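You operate a simulated robot arm through the tools that you are given. There is no shell and no other tool.

You are at the controls of a simulated robot arm. One attempt, no reset.

Task
Jog the green band and white band bottles slowly up to the lowered stop arm.
Fine: load them with the drive off, green first; switch the drive off after. Set down upright: green band test bottle, white band test bottle.

Only the result counts: the job must be done as asked and must still hold three seconds after the hand-in. Knocking over, shifting, dropping, spilling or breaking anything else fails it.

Robot
A 7-joint arm with a three-finger gripper, fixed in place. Base frame: the origin is on the floor under the middle of its stand, x ahead of it, y to its left, z up. Lengths are in m, angles in degrees, forces in N, time in s.
It reaches about 1.342 m from its shoulder. Its first joint turns from -166.0 to 166.0 degrees. Payload 2.69 kg.
Tool frame: the origin (TCP) lies between the finger pads and is the grasp point; the fingertips stand 0.03 m ahead of it; z points along the fingers, y is the line along which they close. The gripper opens to 0.128 m; its body begins 0.117 m behind the TCP.
Orientation is told as [roll, pitch, yaw] about the base's x, y, z axes, in that order, counted from this pose: with the fingers straight down and closing along the base's y, the tool's x points along the base's -x, its y along +y and its z along -z.

Tools
- The arm moves only by the tool apply_moves. Its argument "motion" is a list of rows, each an object of numbers (a shift or turn left out is 0, a gripper value left out holds the last): "tx", "ty", "tz": the shift along the tool's x, y, z in m; "ax", "ay", "az": the turn, a rotation vector about the tool's x, y, z in degrees; "gripper": the finger opening in m, from 0 to 0.128. In form: [{"tx": .., "ty": .., "tz": .., "ax": .., "ay": .., "az": .., "gripper": ..}, ...]. A call has 1 to 20 rows; each row shifts and turns the commanded pose from where the row before left it, along the tool's axes as they then stand. Rows are played at 5 a second. More than 0.05 m and 8.6 degrees between two rows, or a gripper value outside its range, and nothing of the call is played. Where a pose cannot be reached the arm comes as near as it can. A force on the tool above 40 N (or 10 N above the force at the start of the call, whichever is more), or a blocked arm, ends the call early, and 0.2 s more pass. The fingers move at their own pace (about 0.127 m/s each) and stop on an object; they squeeze with about 31 N. The grip force told is the motor's: it shows also when the fingers shut on nothing. Time passes only in rows, and 0.2 s behind the last, so rows that do not move let the fingers close. It gives the time, the measured TCP pose, the force on the tool (base axes), the opening and the grip force at its end, in the units of the frame above (readings bear some noise), with the torque about the TCP (base axes, N m) and any sound that the robot's microphone picked up.
- Cameras (640 x 400 px; columns grow to the right, rows downward): "scene" is fixed at [0.3977, -0.6491, 1.5375]; the picture's right is [0.86, -0.51, 0.00], its down [-0.28, -0.47, -0.84] and it looks along [0.42, 0.72, -0.55] (base axes); focal length 323 px, centre (320, 200). "wrist" rides on the gripper at [0.058, 0.054, -0.131] in the tool frame; the picture's right is [-0.68, 0.74, 0.00], its down [-0.62, -0.57, -0.55] and it looks along [-0.40, -0.37, 0.84] (tool axes); focal length 234 px, centre (320, 200). There is no depth. A picture from a camera that has moved, and an enlarged one, comes with that camera's place and axes in the base frame and with its lens.
- grab_frame(camera): a new picture of that camera. It takes no simulated time.
- lift_body(by): moves the trunk up (or, below 0, down) by that many m; the arm rides with it, the base frame stays. It gives what a move gives, with no picture.
- inspect(camera, box): a new picture of the part [left, top, right, bottom] of that camera's present view, enlarged. It takes no simulated time.
- finish_job(): hands the job in; it is judged then, once.

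Places have to be worked out from the pictures, the camera data and where the tool is seen. Open the gripper and draw the arm clear of the work before you hand the job in, unless the task says otherwise.

The tools are called after "Request:" by a JSON object that holds its "method" and its "body". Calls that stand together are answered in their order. apply_moves: Moves the arm, as the interface text tells. Its arguments: {"type":"object","properties":{"motion":{"type":"array","items":{"type":"object","properties":{"tx":{"type":"number"},"ty":{"type":"number"},"tz":{"type":"number"},"ax":{"type":"number"},"ay":{"type":"number"},"az":{"type":"number"},"gripper":{"type":"number"}}}}},"required":["motion"]} The other tools are called the same way: lift_body (by) moves the trunk up or down; grab_frame (camera) takes a picture; inspect (camera, box) takes an enlarged picture of a part of a camera's view; finish_job () hands the job in.

At the start:

```text
time_s: 0.0
position: [0.6101, -0.0126, 1.2518]
tool_rot: [0.0, 0.0, 0.0]
ft_force: [0.8, -1.2, 0.8]
moment: [0.01, -0.02, -0.05]
width: 0.1279
gripper_force: 0.0
trunk travel left (down, up): [-0.15, 0.2]
```

scene: 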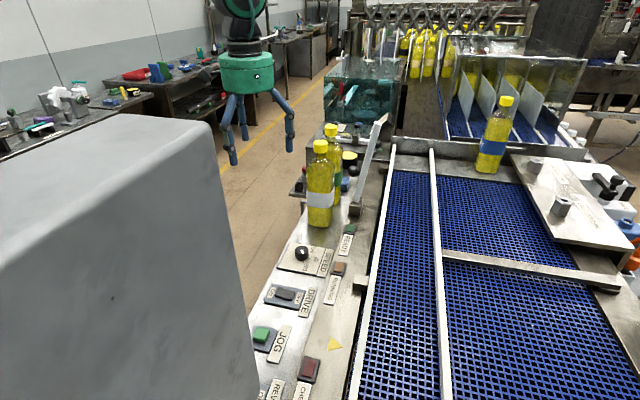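
wrist: 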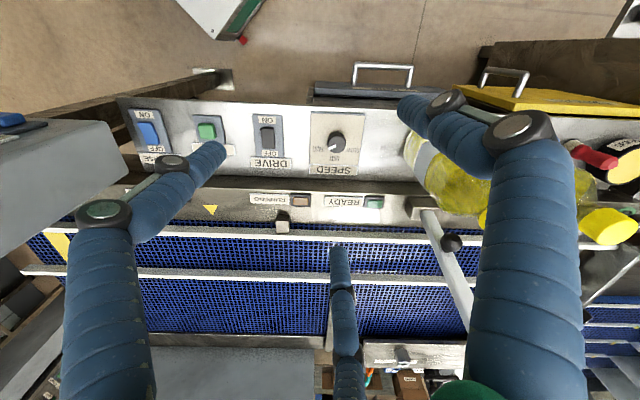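

I start by looking more closely at the scene: the panel with the controls, the bottles and the stop arm. I take enlarged pictures of each.

Request:
{"method": "inspect", "body": {"camera": "scene", "box": [240, 200, 400, 300]}}

Request:
{"method": "inspect", "body": {"camera": "scene", "box": [240, 300, 400, 400]}}

Request:
{"method": "inspect", "body": {"camera": "scene", "box": [280, 100, 440, 200]}}

Request:
{"method": "inspect", "body": {"camera": "wrist", "box": [100, 80, 420, 280]}}

Request:
{"method": "inspect", "body": {"camera": "wrist", "box": [380, 80, 640, 260]}}

```text
4.00 times, centred on (320, 250) of scene
camera zoom: at [0.3977, -0.6491, 1.5375], right [0.86, -0.51, 0.0], down [-0.28, -0.47, -0.84], along [0.42, 0.72, -0.55], focal length 1293 px, centre (320, 0)
```

zoom: 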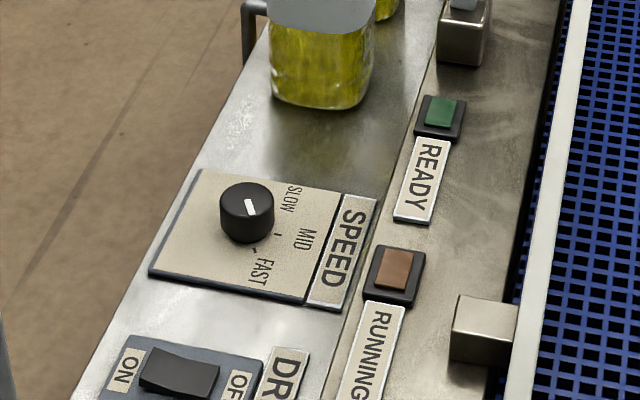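

```text
4.00 times, centred on (320, 350) of scene
camera zoom: at [0.3977, -0.6491, 1.5375], right [0.86, -0.51, 0.0], down [-0.28, -0.47, -0.84], along [0.42, 0.72, -0.55], focal length 1293 px, centre (320, -400)
```

zoom: 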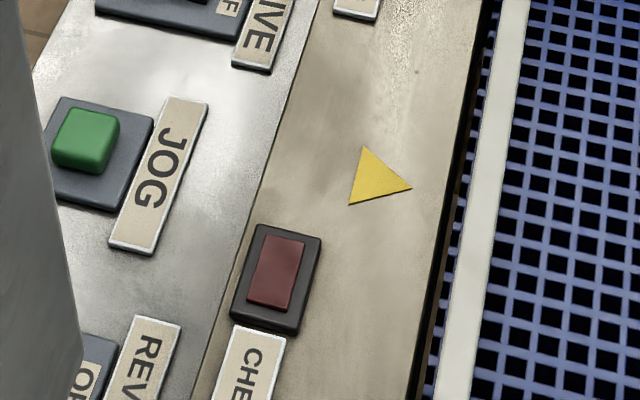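

```text
4.00 times, centred on (360, 150) of scene
camera zoom: at [0.3977, -0.6491, 1.5375], right [0.86, -0.51, 0.0], down [-0.28, -0.47, -0.84], along [0.42, 0.72, -0.55], focal length 1293 px, centre (160, 400)
```

zoom: 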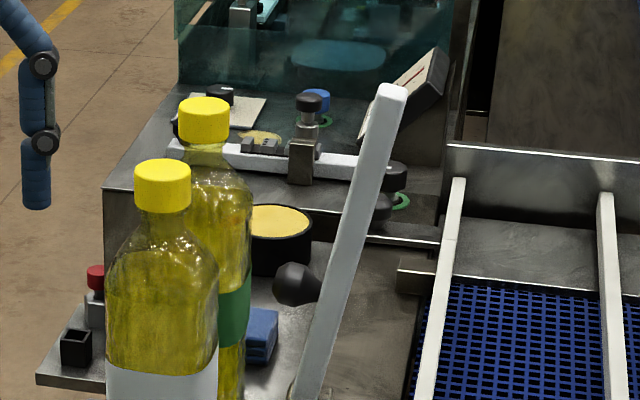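

```text
2.00 times, centred on (260, 180) of wrist
camera zoom: at [0.5527, 0.0401, 1.3815], right [0.68, 0.74, 0.0], down [0.62, -0.57, 0.55], along [0.4, -0.37, -0.84], focal length 468 px, centre (440, 240)
```

zoom: 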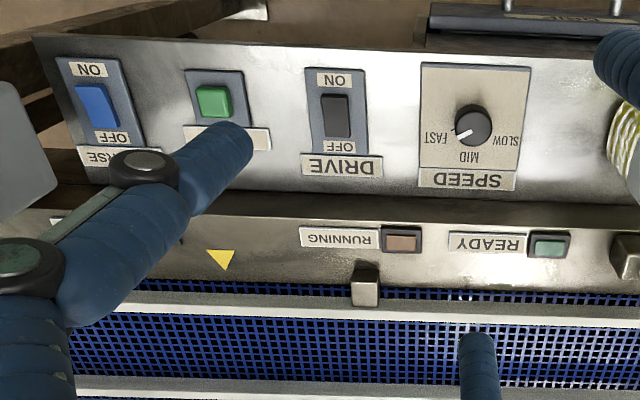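

```text
2.22 times, centred on (510, 170) of wrist
camera zoom: at [0.5527, 0.0401, 1.3815], right [0.68, 0.74, 0.0], down [0.62, -0.57, 0.55], along [0.4, -0.37, -0.84], focal length 520 px, centre (-102, 267)
```

zoom: 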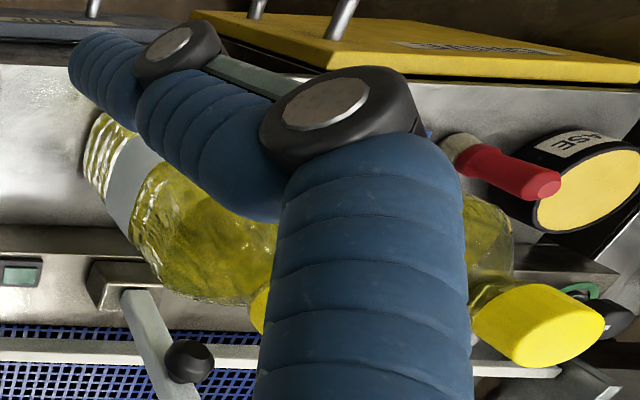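

The machine runs at about 43° in the base frame. JOG is near (0.50, -0.22, 0.915) and the SPEED knob near (0.69, -0.05, 0.926). I zoom in on the switches to read their states.

Request:
{"method": "inspect", "body": {"camera": "wrist", "box": [110, 90, 238, 170]}}

Request:
{"method": "inspect", "body": {"camera": "wrist", "box": [238, 95, 398, 195]}}

Request:
{"method": "inspect", "body": {"camera": "scene", "box": [250, 270, 330, 320]}}

Request:
{"method": "inspect", "body": {"camera": "scene", "box": [340, 100, 640, 287]}}

Request:
{"method": "inspect", "body": {"camera": "wrist", "box": [380, 160, 540, 260]}}

```text
5.00 times, centred on (174, 130) of wrist
camera zoom: at [0.5527, 0.0401, 1.3815], right [0.68, 0.74, 0.0], down [0.62, -0.57, 0.55], along [0.4, -0.37, -0.84], focal length 1171 px, centre (1050, 550)
```

zoom: 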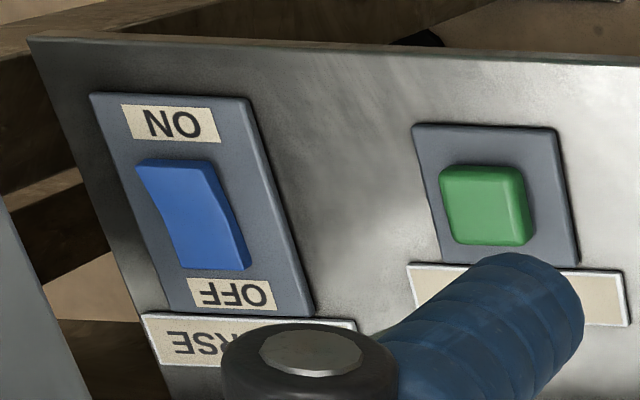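

```text
4.00 times, centred on (318, 145) of wrist
camera zoom: at [0.5527, 0.0401, 1.3815], right [0.68, 0.74, 0.0], down [0.62, -0.57, 0.55], along [0.4, -0.37, -0.84], focal length 937 px, centre (328, 420)
```

zoom: 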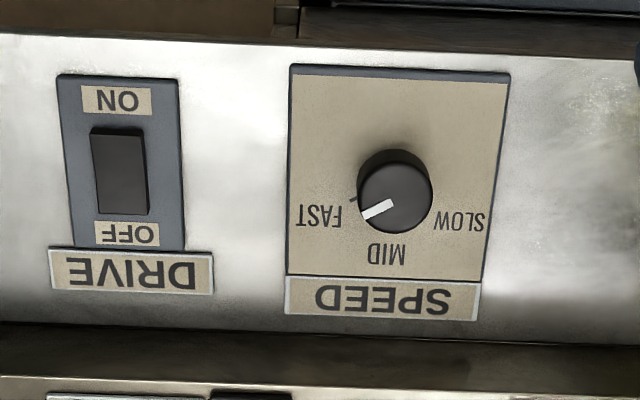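

```text
8.00 times, centred on (290, 295) of scene
camera zoom: at [0.3977, -0.6491, 1.5375], right [0.86, -0.51, 0.0], down [-0.28, -0.47, -0.84], along [0.42, 0.72, -0.55], focal length 2587 px, centre (560, -560)
```

zoom: 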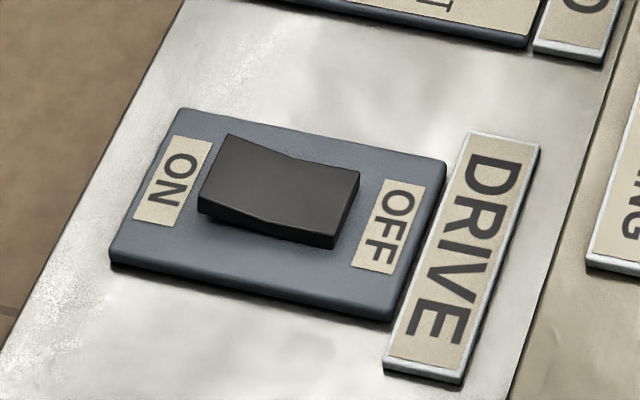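

```text
2.13 times, centred on (490, 194) of scene
camera zoom: at [0.3977, -0.6491, 1.5375], right [0.86, -0.51, 0.0], down [-0.28, -0.47, -0.84], along [0.42, 0.72, -0.55], focal length 690 px, centre (-43, 214)
```

zoom: 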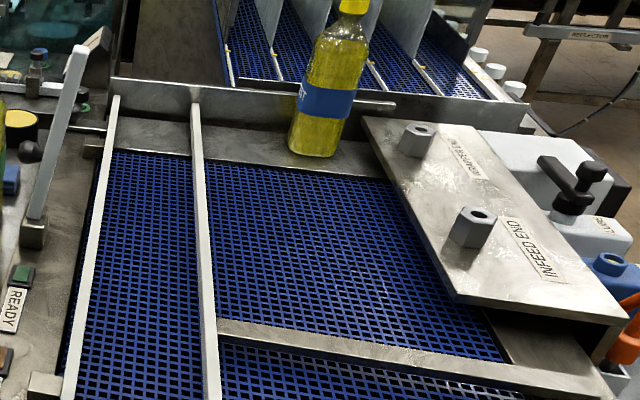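

```text
4.00 times, centred on (460, 210) of wrist
camera zoom: at [0.5527, 0.0401, 1.3815], right [0.68, 0.74, 0.0], down [0.62, -0.57, 0.55], along [0.4, -0.37, -0.84], focal length 937 px, centre (-240, 160)
```

zoom: 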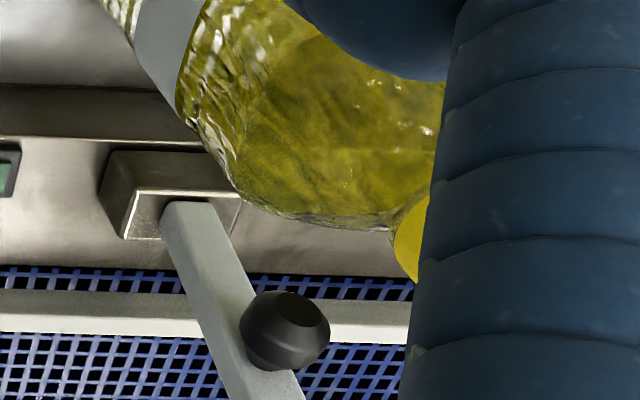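

The stop arm stands raised, with its pivot near (0.92, 0.01, 0.95) and about 0.3 m long. The two bottles stand beside it, and SPEED points toward the FAST side. I lower the hand a little above the SPEED knob for a closer look.

Request:
{"method": "apply_moves", "body": {"motion": [{"tx": 0.0025, "ty": 0.0125, "tz": 0.0375}, {"tx": 0.0025, "ty": 0.0125, "tz": 0.0375}, {"tx": 0.0025, "ty": 0.0125, "tz": 0.0375}, {"tx": 0.0025, "ty": 0.0125, "tz": 0.0375}, {}]}}

Request:
{"method": "grab_frame", "body": {"camera": "wrist"}}

Request:
{"method": "grab_frame", "body": {"camera": "scene"}}

```text
time_s: 1.2
position: [0.6014, 0.0375, 1.1013]
tool_rot: [0.0, 0.1, -0.1]
ft_force: [-0.2, 0.1, 0.5]
moment: [0.0, 0.02, 0.01]
width: 0.128
gripper_force: 0.1
trunk travel left (down, up): [-0.15, 0.2]
```

```text
taken
camera wrist: at [0.5421, 0.0903, 1.2316], right [0.68, 0.74, 0.0], down [0.62, -0.57, 0.55], along [0.4, -0.37, -0.84], focal length 234 px, centre (320, 200)
```

wrist: 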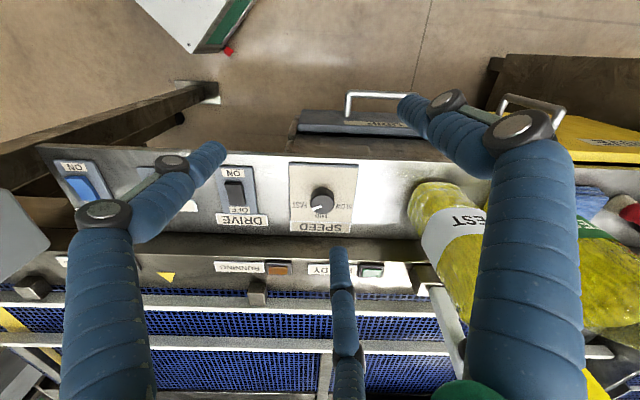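

```text
taken
```

scene: 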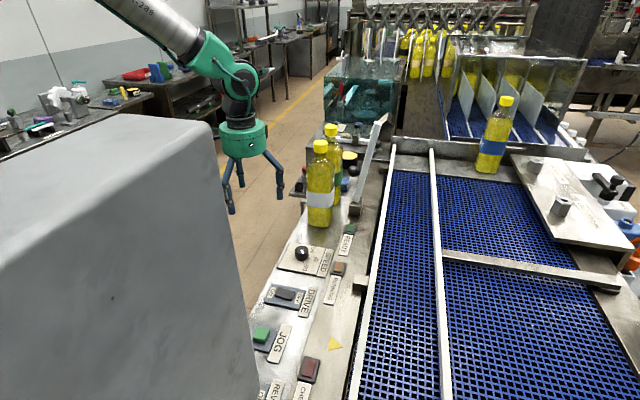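

Now I zoom in on the knob, the DRIVE and REVERSE switches and the bottles in this view.

Request:
{"method": "inspect", "body": {"camera": "wrist", "box": [272, 155, 372, 240]}}

Request:
{"method": "inspect", "body": {"camera": "wrist", "box": [200, 155, 280, 235]}}

Request:
{"method": "inspect", "body": {"camera": "wrist", "box": [30, 140, 200, 280]}}

Request:
{"method": "inspect", "body": {"camera": "wrist", "box": [200, 240, 440, 390]}}

Request:
{"method": "inspect", "body": {"camera": "wrist", "box": [400, 160, 640, 320]}}

```text
4.71 times, centred on (322, 198) of wrist
camera zoom: at [0.5421, 0.0903, 1.2316], right [0.68, 0.74, 0.0], down [0.62, -0.57, 0.55], along [0.4, -0.37, -0.84], focal length 1102 px, centre (311, 212)
```

zoom: 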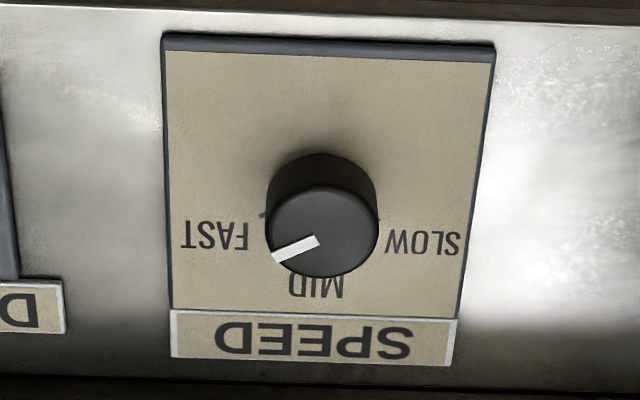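

```text
5.00 times, centred on (240, 195) of wrist
camera zoom: at [0.5421, 0.0903, 1.2316], right [0.68, 0.74, 0.0], down [0.62, -0.57, 0.55], along [0.4, -0.37, -0.84], focal length 1171 px, centre (720, 225)
```

zoom: 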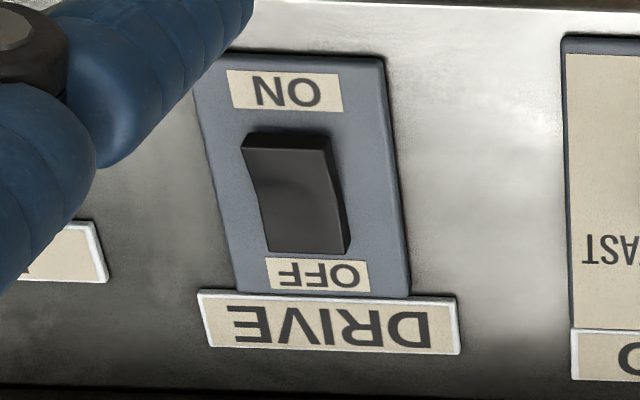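

```text
2.86 times, centred on (115, 210) of wrist
camera zoom: at [0.5421, 0.0903, 1.2316], right [0.68, 0.74, 0.0], down [0.62, -0.57, 0.55], along [0.4, -0.37, -0.84], focal length 669 px, centre (906, 171)
```

zoom: 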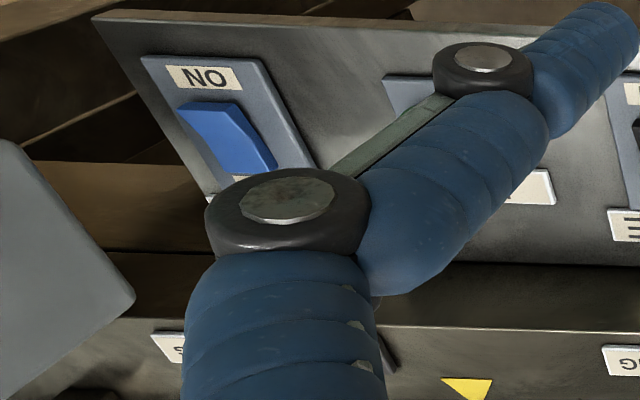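

```text
2.67 times, centred on (320, 315) of wrist
camera zoom: at [0.5421, 0.0903, 1.2316], right [0.68, 0.74, 0.0], down [0.62, -0.57, 0.55], along [0.4, -0.37, -0.84], focal length 624 px, centre (320, -107)
```

zoom: 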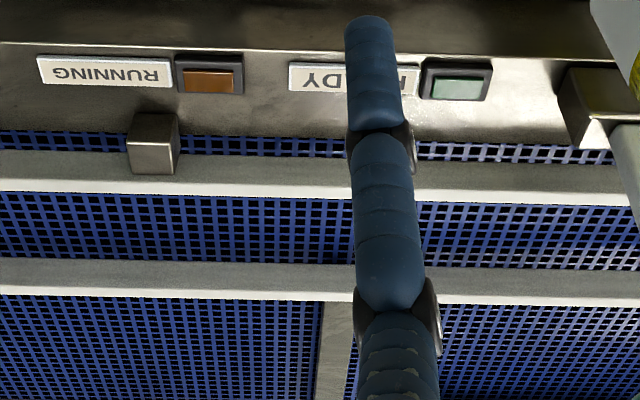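

```text
2.50 times, centred on (520, 240) of wrist
camera zoom: at [0.5421, 0.0903, 1.2316], right [0.68, 0.74, 0.0], down [0.62, -0.57, 0.55], along [0.4, -0.37, -0.84], focal length 585 px, centre (-180, 100)
```

zoom: 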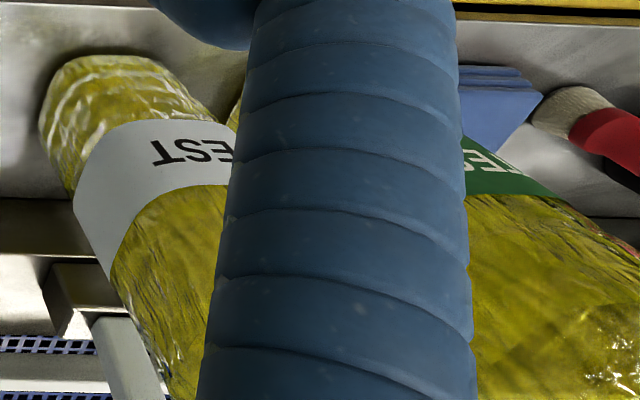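

DRIVE looks OFF (the ON end stands up), but I can't yet read REVERSE. I turn the hand about -94° in yaw and move over JOG, so the camera looks along the panel toward REVERSE.

Request:
{"method": "apply_moves", "body": {"motion": [{"az": 8.5}, {"az": 8.5}, {"az": 8.5}, {"az": 8.5}, {"az": 8.5}, {"az": 8.5}, {"az": 8.5}, {"az": 8.5}, {"az": 8.5}, {"az": 8.5}, {"az": 8.5}, {"tx": -0.045, "ty": -0.0124}, {"tx": -0.045, "ty": -0.0124}, {"tx": -0.045, "ty": -0.0124}, {"tx": -0.045, "ty": -0.0124}, {"tx": -0.045, "ty": -0.0124}, {"tx": -0.045, "ty": -0.0124}, {}]}}

Request:
{"method": "grab_frame", "body": {"camera": "wrist"}}

```text
time_s: 5.0
position: [0.5109, -0.2299, 1.1018]
tool_rot: [0.0, 0.0, -93.5]
ft_force: [-0.8, -0.4, 0.3]
moment: [0.05, -0.02, 0.04]
width: 0.1278
gripper_force: 0.0
trunk travel left (down, up): [-0.15, 0.2]
```

```text
taken
camera wrist: at [0.567, -0.1749, 1.2324], right [0.69, -0.72, 0.0], down [-0.6, -0.58, 0.55], along [-0.39, -0.38, -0.84], focal length 234 px, centre (320, 200)
```

wrist: 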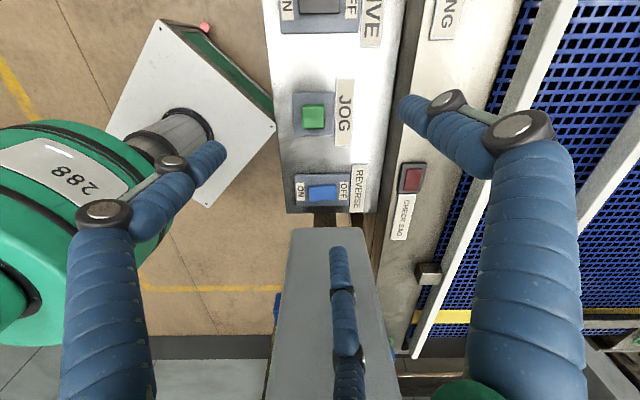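

REVERSE and the grey box beyond it are now visible. I zoom in on REVERSE, JOG, the CHECK lamp and the yellow mark.

Request:
{"method": "inspect", "body": {"camera": "wrist", "box": [270, 140, 390, 220]}}

Request:
{"method": "inspect", "body": {"camera": "wrist", "box": [370, 140, 450, 260]}}

Request:
{"method": "inspect", "body": {"camera": "wrist", "box": [260, 0, 400, 150]}}

Request:
{"method": "inspect", "body": {"camera": "wrist", "box": [380, 220, 640, 400]}}

```text
5.00 times, centred on (330, 180) of wrist
camera zoom: at [0.567, -0.1749, 1.2324], right [0.69, -0.72, 0.0], down [-0.6, -0.58, 0.55], along [-0.39, -0.38, -0.84], focal length 1171 px, centre (270, 300)
```

zoom: 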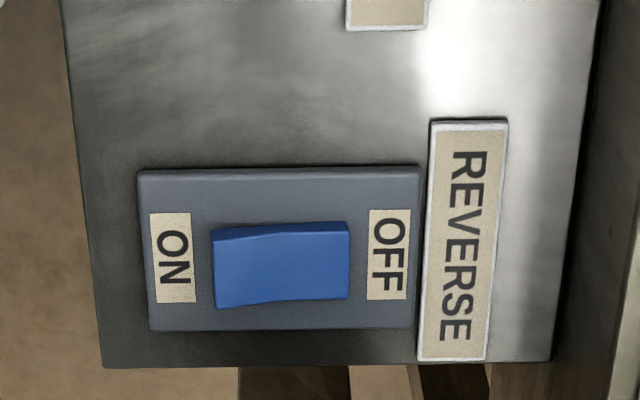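

```text
3.33 times, centred on (410, 200) of wrist
camera zoom: at [0.567, -0.1749, 1.2324], right [0.69, -0.72, 0.0], down [-0.6, -0.58, 0.55], along [-0.39, -0.38, -0.84], focal length 781 px, centre (20, 200)
```

zoom: 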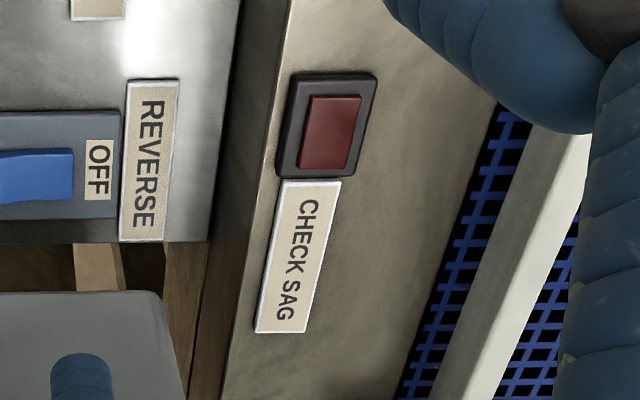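

```text
2.67 times, centred on (330, 75) of wrist
camera zoom: at [0.567, -0.1749, 1.2324], right [0.69, -0.72, 0.0], down [-0.6, -0.58, 0.55], along [-0.39, -0.38, -0.84], focal length 624 px, centre (293, 533)
```

zoom: 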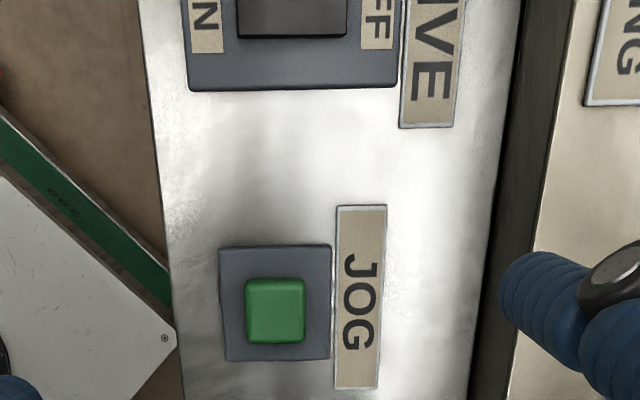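

```text
2.22 times, centred on (510, 310) of wrist
camera zoom: at [0.567, -0.1749, 1.2324], right [0.69, -0.72, 0.0], down [-0.6, -0.58, 0.55], along [-0.39, -0.38, -0.84], focal length 520 px, centre (-102, -44)
```

zoom: 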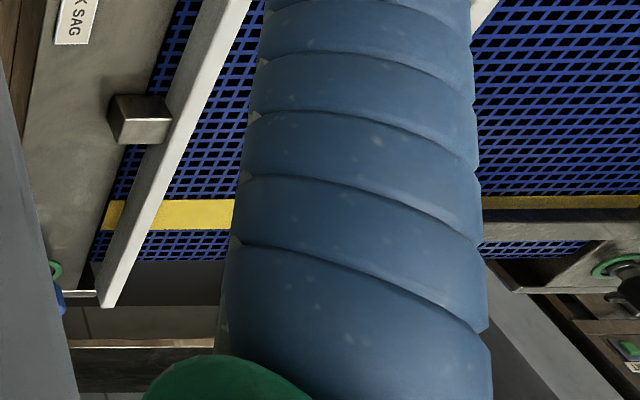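

I magnify the REVERSE rocker further to read which end is pressed.

Request:
{"method": "inspect", "body": {"camera": "wrist", "box": [296, 172, 360, 212]}}

Request:
{"method": "inspect", "body": {"camera": "wrist", "box": [280, 0, 370, 40]}}

```text
10.00 times, centred on (328, 192) of wrist
camera zoom: at [0.567, -0.1749, 1.2324], right [0.69, -0.72, 0.0], down [-0.6, -0.58, 0.55], along [-0.39, -0.38, -0.84], focal length 2342 px, centre (240, 280)
```

zoom: 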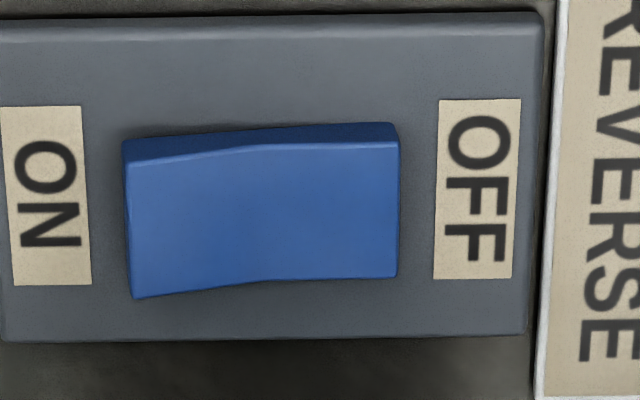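

```text
7.11 times, centred on (325, 20) of wrist
camera zoom: at [0.567, -0.1749, 1.2324], right [0.69, -0.72, 0.0], down [-0.6, -0.58, 0.55], along [-0.39, -0.38, -0.84], focal length 1665 px, centre (284, 1480)
```

zoom: 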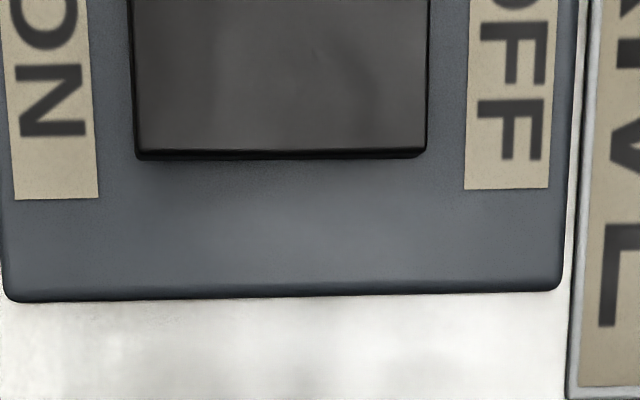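

In REVERSE the ON end stands high and OFF is pressed, the same as DRIVE, so both are off. The SPEED knob and the stop arm still need setting. I go up and turn back to yaw 0 to view the bottles and the stop arm from the side.

Request:
{"method": "apply_moves", "body": {"motion": [{"tz": -0.018, "az": -8.5}, {"tz": -0.018, "az": -8.5}, {"tz": -0.018, "az": -8.5}, {"tz": -0.018, "az": -8.5}, {"tz": -0.018, "az": -8.5}, {"tz": -0.018, "az": -8.5}, {"tz": -0.018, "az": -8.5}, {"tz": -0.018, "az": -8.5}, {"tz": -0.018, "az": -8.5}, {"tz": -0.018, "az": -8.5}, {"tz": -0.018, "az": -8.5}, {"tx": -0.019, "ty": 0.044}, {"tx": -0.019, "ty": 0.044}, {"tx": -0.019, "ty": 0.044}, {"tx": -0.019, "ty": 0.044}, {"tx": -0.019, "ty": 0.044}, {"tx": -0.019, "ty": 0.044}, {"tx": -0.019, "ty": 0.044}, {"tx": -0.019, "ty": 0.044}, {"tx": -0.019, "ty": 0.044}]}}

Request:
{"method": "grab_frame", "body": {"camera": "wrist"}}

```text
time_s: 9.2
position: [0.6824, 0.1681, 1.2981]
tool_rot: [0.0, 0.0, 0.0]
ft_force: [0.1, -0.7, 0.0]
moment: [-0.01, -0.01, 0.01]
width: 0.1281
gripper_force: 0.0
trunk travel left (down, up): [-0.15, 0.2]
```

```text
taken
camera wrist: at [0.6237, 0.222, 1.4292], right [0.68, 0.74, 0.0], down [0.62, -0.57, 0.55], along [0.4, -0.37, -0.84], focal length 234 px, centre (320, 200)
```

wrist: 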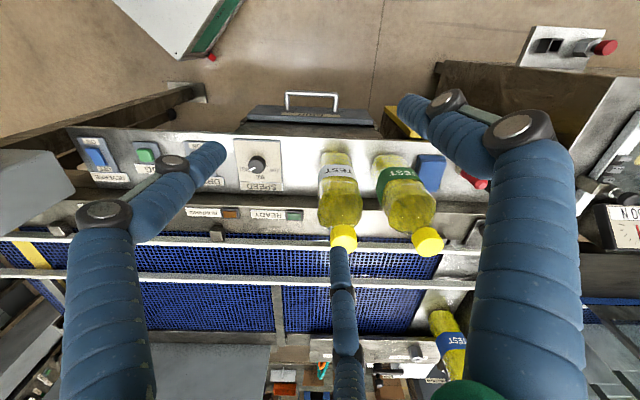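

Both bottles are visible here, white to the left and green to the right. I zoom in.

Request:
{"method": "inspect", "body": {"camera": "wrist", "box": [290, 140, 470, 260]}}

Request:
{"method": "inspect", "body": {"camera": "wrist", "box": [280, 210, 480, 370]}}

```text
3.33 times, centred on (380, 200) of wrist
camera zoom: at [0.6237, 0.222, 1.4292], right [0.68, 0.74, 0.0], down [0.62, -0.57, 0.55], along [0.4, -0.37, -0.84], focal length 781 px, centre (120, 200)
```

zoom: 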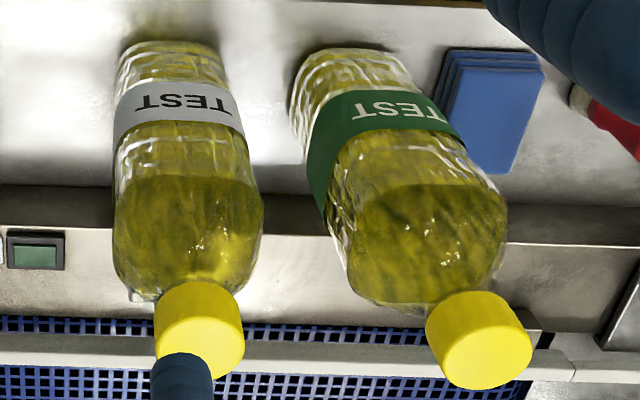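

```text
2.50 times, centred on (380, 290) of wrist
camera zoom: at [0.6237, 0.222, 1.4292], right [0.68, 0.74, 0.0], down [0.62, -0.57, 0.55], along [0.4, -0.37, -0.84], focal length 585 px, centre (170, -25)
```

zoom: 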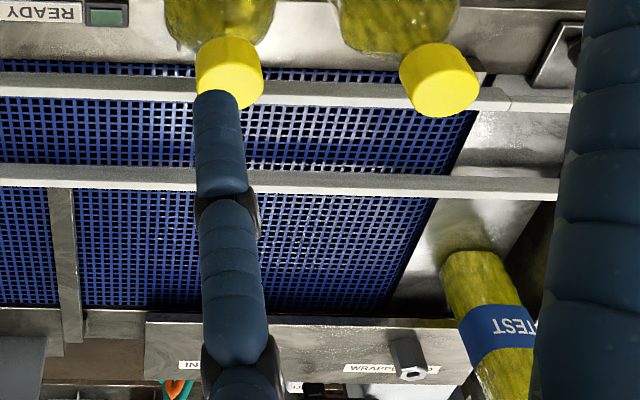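

From triangulation, the machine's direction is about 45° in base. White bottle is at about (0.834, 0.089) and green at about (0.925, 0.180), with cap tops near z 1.169. I now go above the SPEED knob to locate it precisely.

Request:
{"method": "apply_moves", "body": {"motion": [{"tx": -0.0014, "ty": -0.043}, {"tx": -0.0014, "ty": -0.043}, {"tx": -0.0014, "ty": -0.043}, {"tx": -0.0014, "ty": -0.043}, {"tx": -0.0014, "ty": -0.043}, {"tz": 0.043}, {"tz": 0.043}, {"tz": 0.043}, {"tz": 0.043}, {"tz": 0.043}, {"tz": 0.043}, {}]}}

Request:
{"method": "grab_frame", "body": {"camera": "wrist"}}

Request:
{"method": "inspect", "body": {"camera": "wrist", "box": [260, 90, 380, 190]}}

Request:
{"method": "inspect", "body": {"camera": "scene", "box": [240, 180, 400, 280]}}

```text
time_s: 11.8
position: [0.689, -0.048, 1.042]
tool_rot: [-0.1, 0.0, 0.0]
ft_force: [0.4, 1.0, -0.8]
moment: [0.0, 0.07, -0.01]
width: 0.128
gripper_force: 0.1
trunk travel left (down, up): [-0.15, 0.2]
```

```text
taken
camera wrist: at [0.6307, 0.0055, 1.1713], right [0.68, 0.74, 0.0], down [0.62, -0.57, 0.55], along [0.4, -0.37, -0.84], focal length 234 px, centre (320, 200)
```

wrist: 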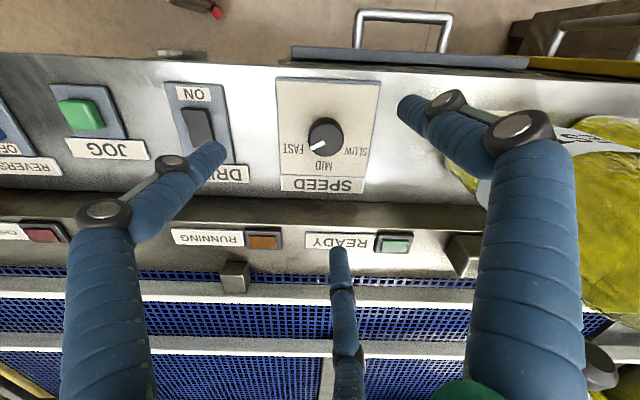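

```text
4.00 times, centred on (320, 140) of wrist
camera zoom: at [0.6307, 0.0055, 1.1713], right [0.68, 0.74, 0.0], down [0.62, -0.57, 0.55], along [0.4, -0.37, -0.84], focal length 937 px, centre (320, 440)
```

zoom: 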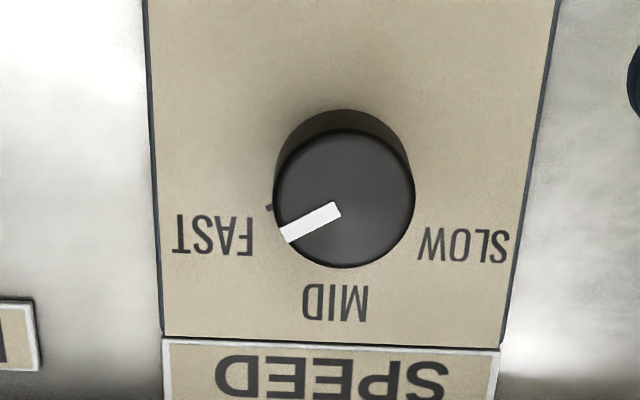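

```text
4.00 times, centred on (320, 230) of scene
camera zoom: at [0.3977, -0.6491, 1.5375], right [0.86, -0.51, 0.0], down [-0.28, -0.47, -0.84], along [0.42, 0.72, -0.55], focal length 1293 px, centre (320, 80)
```

zoom: 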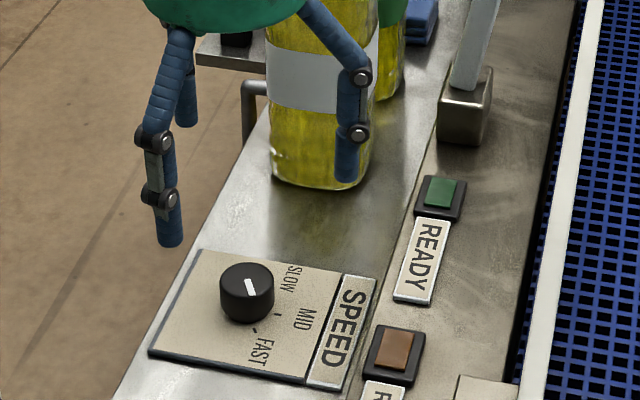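

The knob's top centre comes out at about (0.6925, -0.045, 0.930), with the plate near z 0.91 and the pointer at FAST. I turn the hand to about -93° yaw, narrow the opening to 0.07 and come down above the knob.

Request:
{"method": "apply_moves", "body": {"motion": [{"az": 8.5, "gripper": 0.08}, {"az": 8.5}, {"az": 8.5}, {"az": 8.5}, {"az": 8.5}, {"az": 8.5}, {"az": 8.5}, {"az": 8.5}, {"az": 8.5}, {"az": 8.5}, {"az": 8.5}, {"tx": 0.003, "ty": 0.0035, "tz": 0.03}, {"tz": 0.025}, {}]}}

Request:
{"method": "grab_frame", "body": {"camera": "wrist"}}

Request:
{"method": "inspect", "body": {"camera": "scene", "box": [240, 180, 400, 280]}}

```text
time_s: 14.8
position: [0.6925, -0.043, 0.9857]
tool_rot: [0.0, 0.0, -93.5]
ft_force: [-0.4, 0.0, 0.2]
moment: [-0.03, 0.06, 0.0]
width: 0.0798
gripper_force: 0.1
trunk travel left (down, up): [-0.15, 0.2]
```

```text
taken
camera wrist: at [0.7499, 0.0104, 1.1161], right [0.69, -0.72, 0.0], down [-0.6, -0.58, 0.55], along [-0.4, -0.38, -0.84], focal length 234 px, centre (320, 200)
```

wrist: 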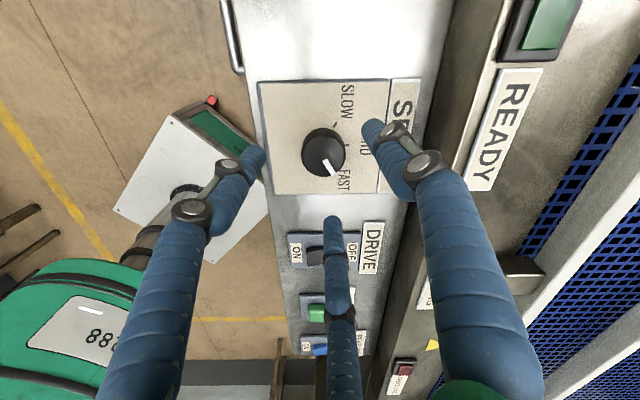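

```text
4.00 times, centred on (320, 230) of scene
camera zoom: at [0.3977, -0.6491, 1.5375], right [0.86, -0.51, 0.0], down [-0.28, -0.47, -0.84], along [0.42, 0.72, -0.55], focal length 1293 px, centre (320, 80)
```

zoom: 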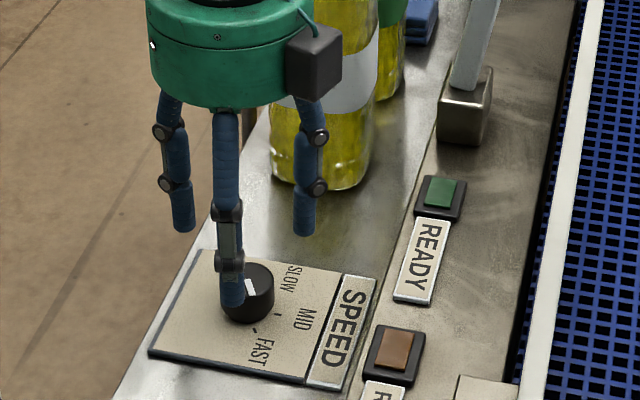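

I check the alignment over the knob with a zoomed view before going down.

Request:
{"method": "inspect", "body": {"camera": "wrist", "box": [240, 90, 400, 190]}}

```text
4.00 times, centred on (320, 140) of wrist
camera zoom: at [0.7499, 0.0104, 1.1161], right [0.69, -0.72, 0.0], down [-0.6, -0.58, 0.55], along [-0.4, -0.38, -0.84], focal length 937 px, centre (320, 440)
```

zoom: 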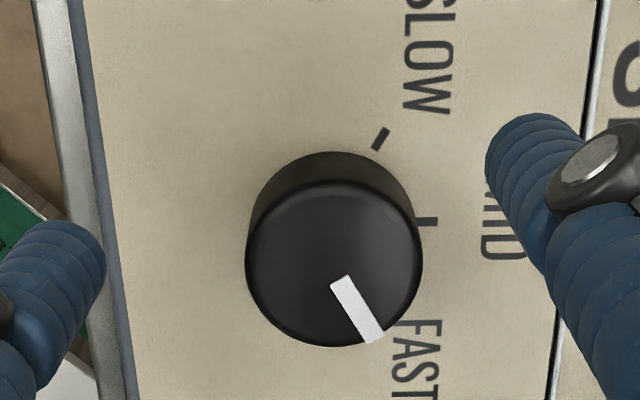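

The pointer is at -65° (FAST) and the SLOW tick at +64° from MID, so the knob must turn about 130° counter-clockwise seen from above. I correct by 3 mm, go down around the knob and close.

Request:
{"method": "apply_moves", "body": {"motion": [{"tx": -0.0008, "ty": 0.003, "tz": 0.012}, {"tz": 0.0125}, {"tz": 0.0125}, {}, {"gripper": 0.02}, {}, {}, {}]}}

Request:
{"method": "inspect", "body": {"camera": "wrist", "box": [240, 110, 400, 210]}}

Request:
{"method": "inspect", "body": {"camera": "scene", "box": [240, 180, 400, 280]}}

```text
time_s: 16.6
position: [0.6972, -0.0459, 0.9492]
tool_rot: [-0.1, 0.0, -93.5]
ft_force: [3.0, -4.0, -4.0]
moment: [-0.13, -0.13, 0.01]
width: 0.0368
gripper_force: 44.1
trunk travel left (down, up): [-0.15, 0.2]
```

```text
4.00 times, centred on (320, 160) of wrist
camera zoom: at [0.7529, 0.0093, 1.0794], right [0.69, -0.72, 0.0], down [-0.6, -0.58, 0.55], along [-0.39, -0.38, -0.84], focal length 937 px, centre (320, 360)
```

zoom: 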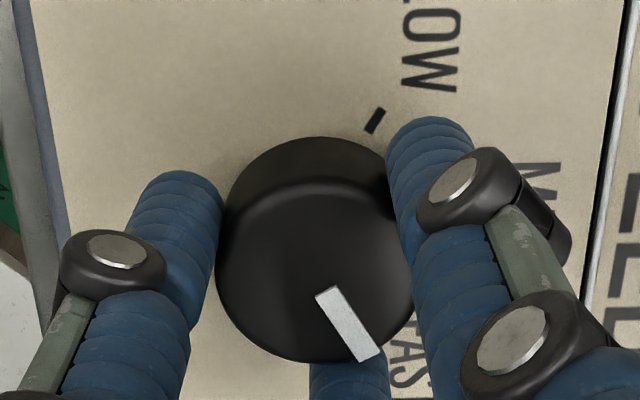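

```text
4.00 times, centred on (320, 230) of scene
camera zoom: at [0.3977, -0.6491, 1.5375], right [0.86, -0.51, 0.0], down [-0.28, -0.47, -0.84], along [0.42, 0.72, -0.55], focal length 1293 px, centre (320, 80)
```

zoom: 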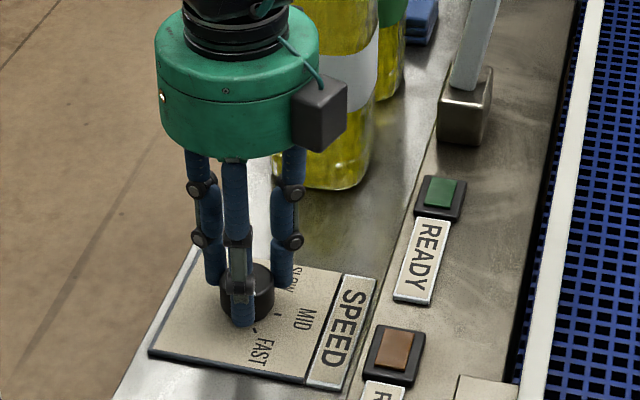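

The fingers hold the knob at a width of 0.0368 with small forces. I turn it half way first and check that the pointer follows.

Request:
{"method": "apply_moves", "body": {"motion": [{"az": -8.1}, {"az": -8.1}, {"az": -8.1}, {"az": -8.1}, {"az": -8.1}, {"az": -8.1}, {"az": -8.1}, {"az": -8.1}]}}

Request:
{"method": "inspect", "body": {"camera": "wrist", "box": [240, 110, 400, 210]}}

Request:
{"method": "inspect", "body": {"camera": "scene", "box": [240, 180, 400, 280]}}

```text
time_s: 18.4
position: [0.6956, -0.0447, 0.9489]
tool_rot: [0.1, 0.0, -28.6]
ft_force: [10.8, -3.0, -5.0]
moment: [0.04, -0.11, 0.02]
width: 0.037
gripper_force: 44.8
trunk travel left (down, up): [-0.15, 0.2]
```

```text
4.00 times, centred on (320, 160) of wrist
camera zoom: at [0.67, 0.0293, 1.0794], right [0.95, 0.32, 0.0], down [0.27, -0.79, 0.55], along [0.18, -0.52, -0.84], focal length 937 px, centre (320, 360)
```

zoom: 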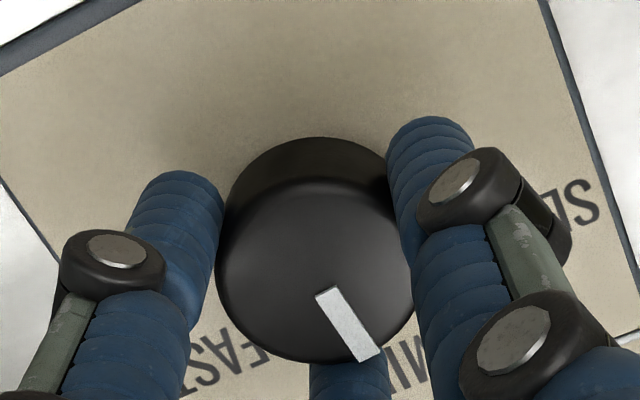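

```text
4.00 times, centred on (320, 230) of scene
camera zoom: at [0.3977, -0.6491, 1.5375], right [0.86, -0.51, 0.0], down [-0.28, -0.47, -0.84], along [0.42, 0.72, -0.55], focal length 1293 px, centre (320, 80)
```

zoom: 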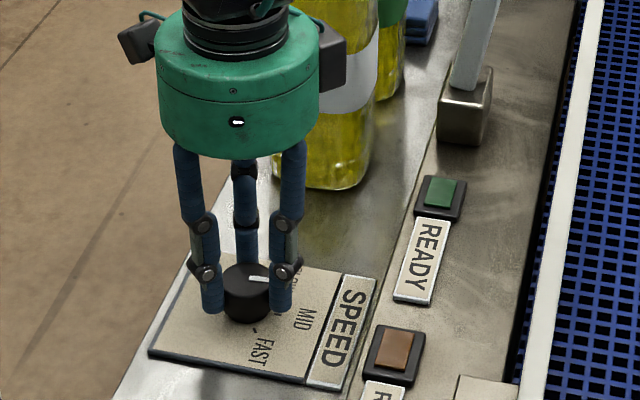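

The knob follows the hand without slip and the pointer is near MID. I continue the other half to SLOW.

Request:
{"method": "apply_moves", "body": {"motion": [{"az": -8.1}, {"az": -8.1}, {"az": -8.1}, {"az": -8.1}, {"az": -8.1}, {"az": -8.1}, {"az": -8.1}, {"az": -8.1}, {}]}}

Request:
{"method": "inspect", "body": {"camera": "scene", "box": [240, 180, 400, 280]}}

Request:
{"method": "grab_frame", "body": {"camera": "wrist"}}

```text
time_s: 20.4
position: [0.6959, -0.0454, 0.9482]
tool_rot: [0.0, 0.0, 36.2]
ft_force: [12.7, -3.2, 0.3]
moment: [0.03, -0.29, -0.5]
width: 0.037
gripper_force: 45.1
trunk travel left (down, up): [-0.15, 0.2]
```

```text
4.00 times, centred on (320, 230) of scene
camera zoom: at [0.3977, -0.6491, 1.5375], right [0.86, -0.51, 0.0], down [-0.28, -0.47, -0.84], along [0.42, 0.72, -0.55], focal length 1293 px, centre (320, 80)
```

zoom: 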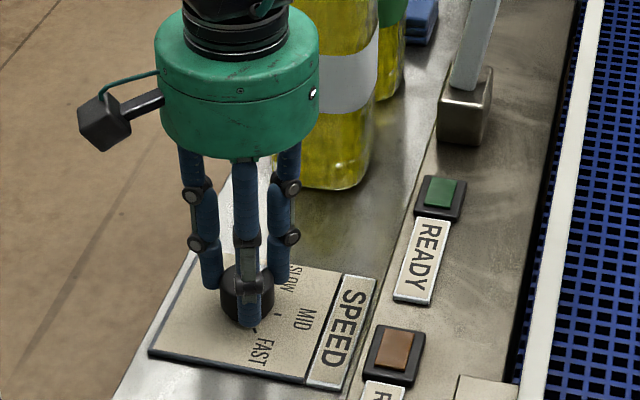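

```text
taken
camera wrist: at [0.6168, -0.0371, 1.0794], right [0.11, 0.99, 0.0], down [0.83, -0.09, 0.55], along [0.55, -0.06, -0.84], focal length 234 px, centre (320, 200)
```

wrist: 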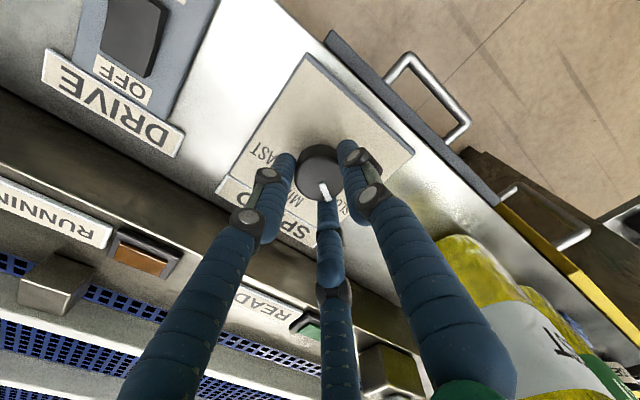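

A z torque of -0.5 N·m suggests the knob is at its SLOW end. I open and lift away to check the pointer.

Request:
{"method": "apply_moves", "body": {"motion": [{"gripper": 0.08}, {}, {}, {"tz": -0.03}, {"tz": -0.04}, {"tz": -0.04}, {}]}}

Request:
{"method": "grab_frame", "body": {"camera": "wrist"}}

Request:
{"method": "inspect", "body": {"camera": "wrist", "box": [240, 90, 400, 190]}}

Request:
{"method": "inspect", "body": {"camera": "scene", "box": [280, 225, 344, 265]}}

```text
time_s: 22.0
position: [0.694, -0.0447, 1.0594]
tool_rot: [0.0, 0.0, 36.1]
ft_force: [0.0, -0.6, 0.3]
moment: [-0.02, -0.05, 0.01]
width: 0.0799
gripper_force: 0.1
trunk travel left (down, up): [-0.15, 0.2]
```

```text
taken
camera wrist: at [0.6155, -0.0365, 1.1901], right [0.11, 0.99, 0.0], down [0.83, -0.09, 0.55], along [0.55, -0.06, -0.84], focal length 234 px, centre (320, 200)
```

wrist: 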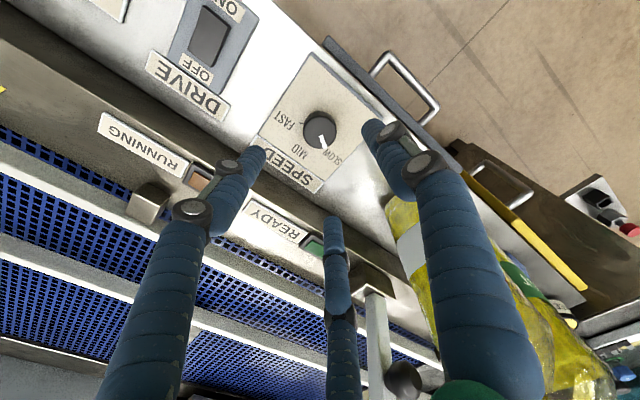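

```text
4.00 times, centred on (320, 140) of wrist
camera zoom: at [0.6155, -0.0365, 1.1901], right [0.11, 0.99, 0.0], down [0.83, -0.09, 0.55], along [0.55, -0.06, -0.84], focal length 937 px, centre (320, 440)
```

zoom: 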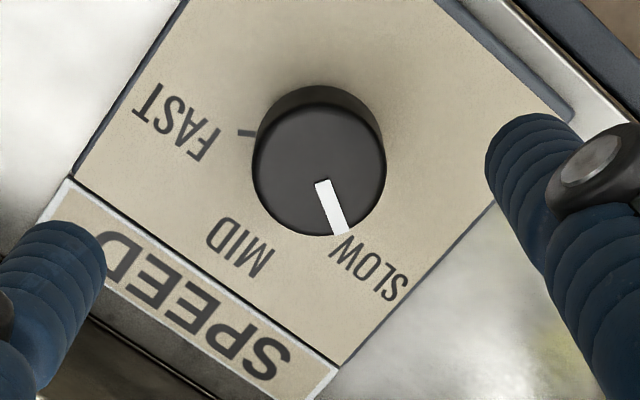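

```text
10.00 times, centred on (312, 245) of scene
camera zoom: at [0.3977, -0.6491, 1.5375], right [0.86, -0.51, 0.0], down [-0.28, -0.47, -0.84], along [0.42, 0.72, -0.55], focal length 3234 px, centre (400, -250)
```

zoom: 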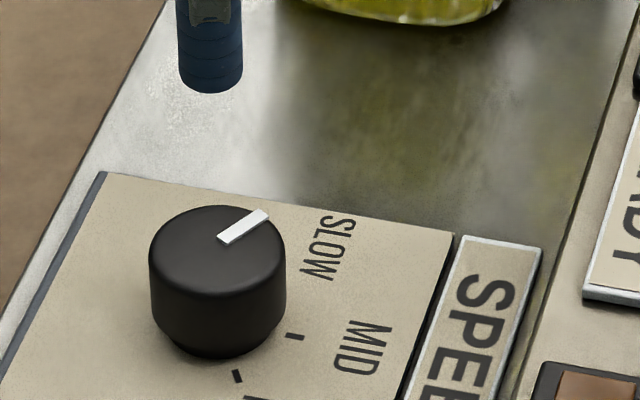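

The pointer now stands at SLOW. Next I look at the stop arm from above, so I rise, return to yaw 0 and go over it.

Request:
{"method": "apply_moves", "body": {"motion": [{"tz": -0.049, "az": 7.2, "gripper": 0.128}, {"tz": -0.049, "az": 7.2}, {"tz": -0.049, "az": 7.2}, {"tz": -0.049, "az": 7.2}, {"tz": -0.049, "az": 7.3}, {"tz": -0.049}, {"tz": -0.049}, {"tz": -0.049}, {"tx": -0.0412, "ty": 0.009}, {"tx": -0.0412, "ty": 0.009}, {"tx": -0.0412, "ty": 0.009}, {"tx": -0.0412, "ty": 0.009}, {"tx": -0.0412, "ty": 0.009}, {}]}}

Request:
{"method": "grab_frame", "body": {"camera": "wrist"}}

Request:
{"method": "inspect", "body": {"camera": "scene", "box": [300, 110, 428, 190]}}

Request:
{"method": "inspect", "body": {"camera": "scene", "box": [316, 160, 412, 220]}}

```text
time_s: 25.0
position: [0.902, 0.0007, 1.4509]
tool_rot: [0.0, 0.0, 0.0]
ft_force: [0.3, 0.4, 0.1]
moment: [-0.03, 0.07, 0.01]
width: 0.1278
gripper_force: 0.1
trunk travel left (down, up): [-0.15, 0.2]
```

```text
taken
camera wrist: at [0.8438, 0.053, 1.5814], right [0.68, 0.74, 0.0], down [0.62, -0.57, 0.55], along [0.4, -0.37, -0.84], focal length 234 px, centre (320, 200)
```

wrist: 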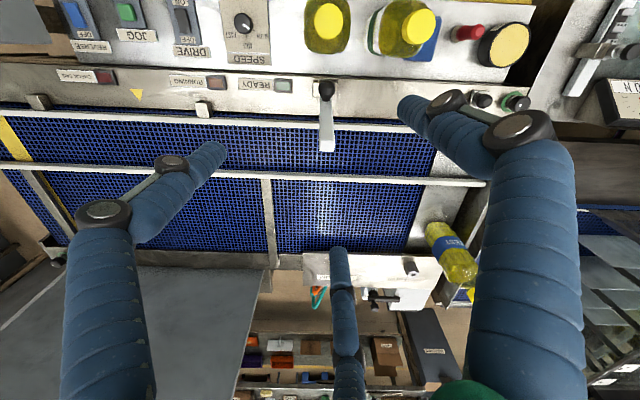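

```text
5.00 times, centred on (364, 150) of scene
camera zoom: at [0.3977, -0.6491, 1.5375], right [0.86, -0.51, 0.0], down [-0.28, -0.47, -0.84], along [0.42, 0.72, -0.55], focal length 1617 px, centre (100, 450)
```

zoom: 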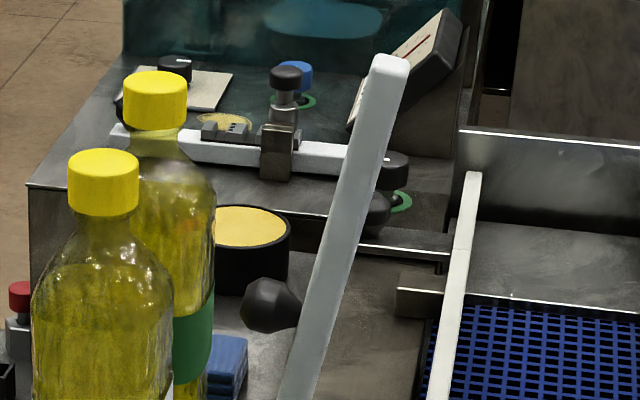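

```text
6.67 times, centred on (364, 190) of scene
camera zoom: at [0.3977, -0.6491, 1.5375], right [0.86, -0.51, 0.0], down [-0.28, -0.47, -0.84], along [0.42, 0.72, -0.55], focal length 2156 px, centre (27, 267)
```

zoom: 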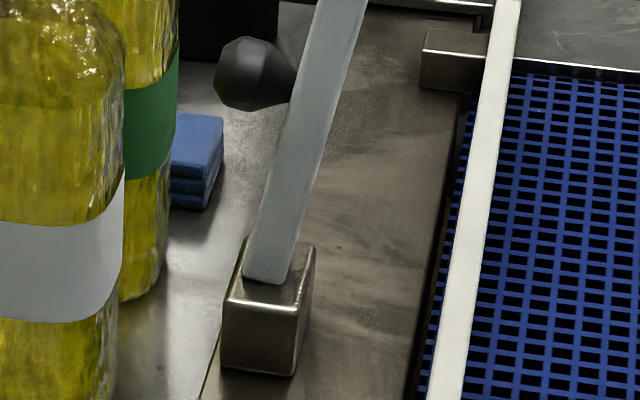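

This overhead view shows the stop arm clearly. I zoom in for the positions of the lever, its black knob and the bottles.

Request:
{"method": "inspect", "body": {"camera": "wrist", "box": [270, 60, 398, 160]}}

Request:
{"method": "inspect", "body": {"camera": "wrist", "box": [280, 0, 460, 100]}}

Request:
{"method": "inspect", "body": {"camera": "wrist", "box": [0, 0, 320, 200]}}

```text
4.00 times, centred on (334, 110) of wrist
camera zoom: at [0.8438, 0.053, 1.5814], right [0.68, 0.74, 0.0], down [0.62, -0.57, 0.55], along [0.4, -0.37, -0.84], focal length 937 px, centre (264, 560)
```

zoom: 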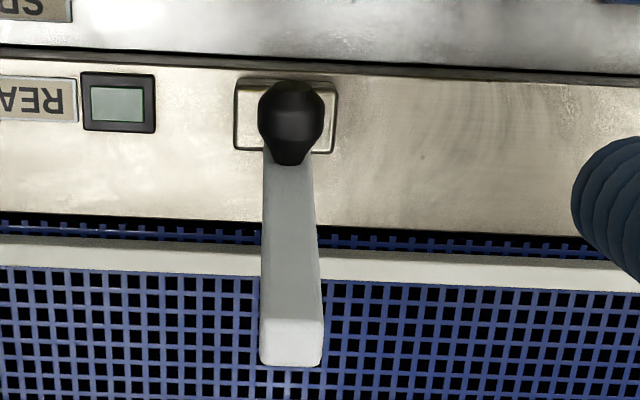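

```text
3.56 times, centred on (370, 50) of wrist
camera zoom: at [0.8438, 0.053, 1.5814], right [0.68, 0.74, 0.0], down [0.62, -0.57, 0.55], along [0.4, -0.37, -0.84], focal length 833 px, centre (142, 733)
```

zoom: 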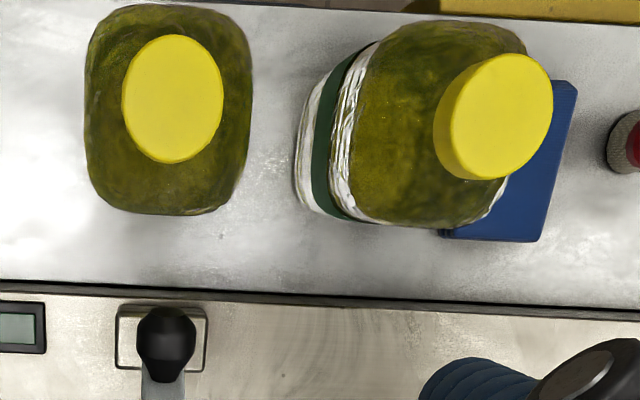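

```text
2.00 times, centred on (160, 100) of wrist
camera zoom: at [0.8438, 0.053, 1.5814], right [0.68, 0.74, 0.0], down [0.62, -0.57, 0.55], along [0.4, -0.37, -0.84], focal length 468 px, centre (640, 400)
```

zoom: 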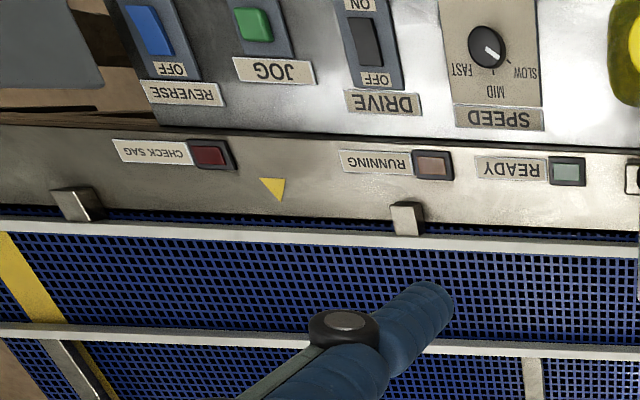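

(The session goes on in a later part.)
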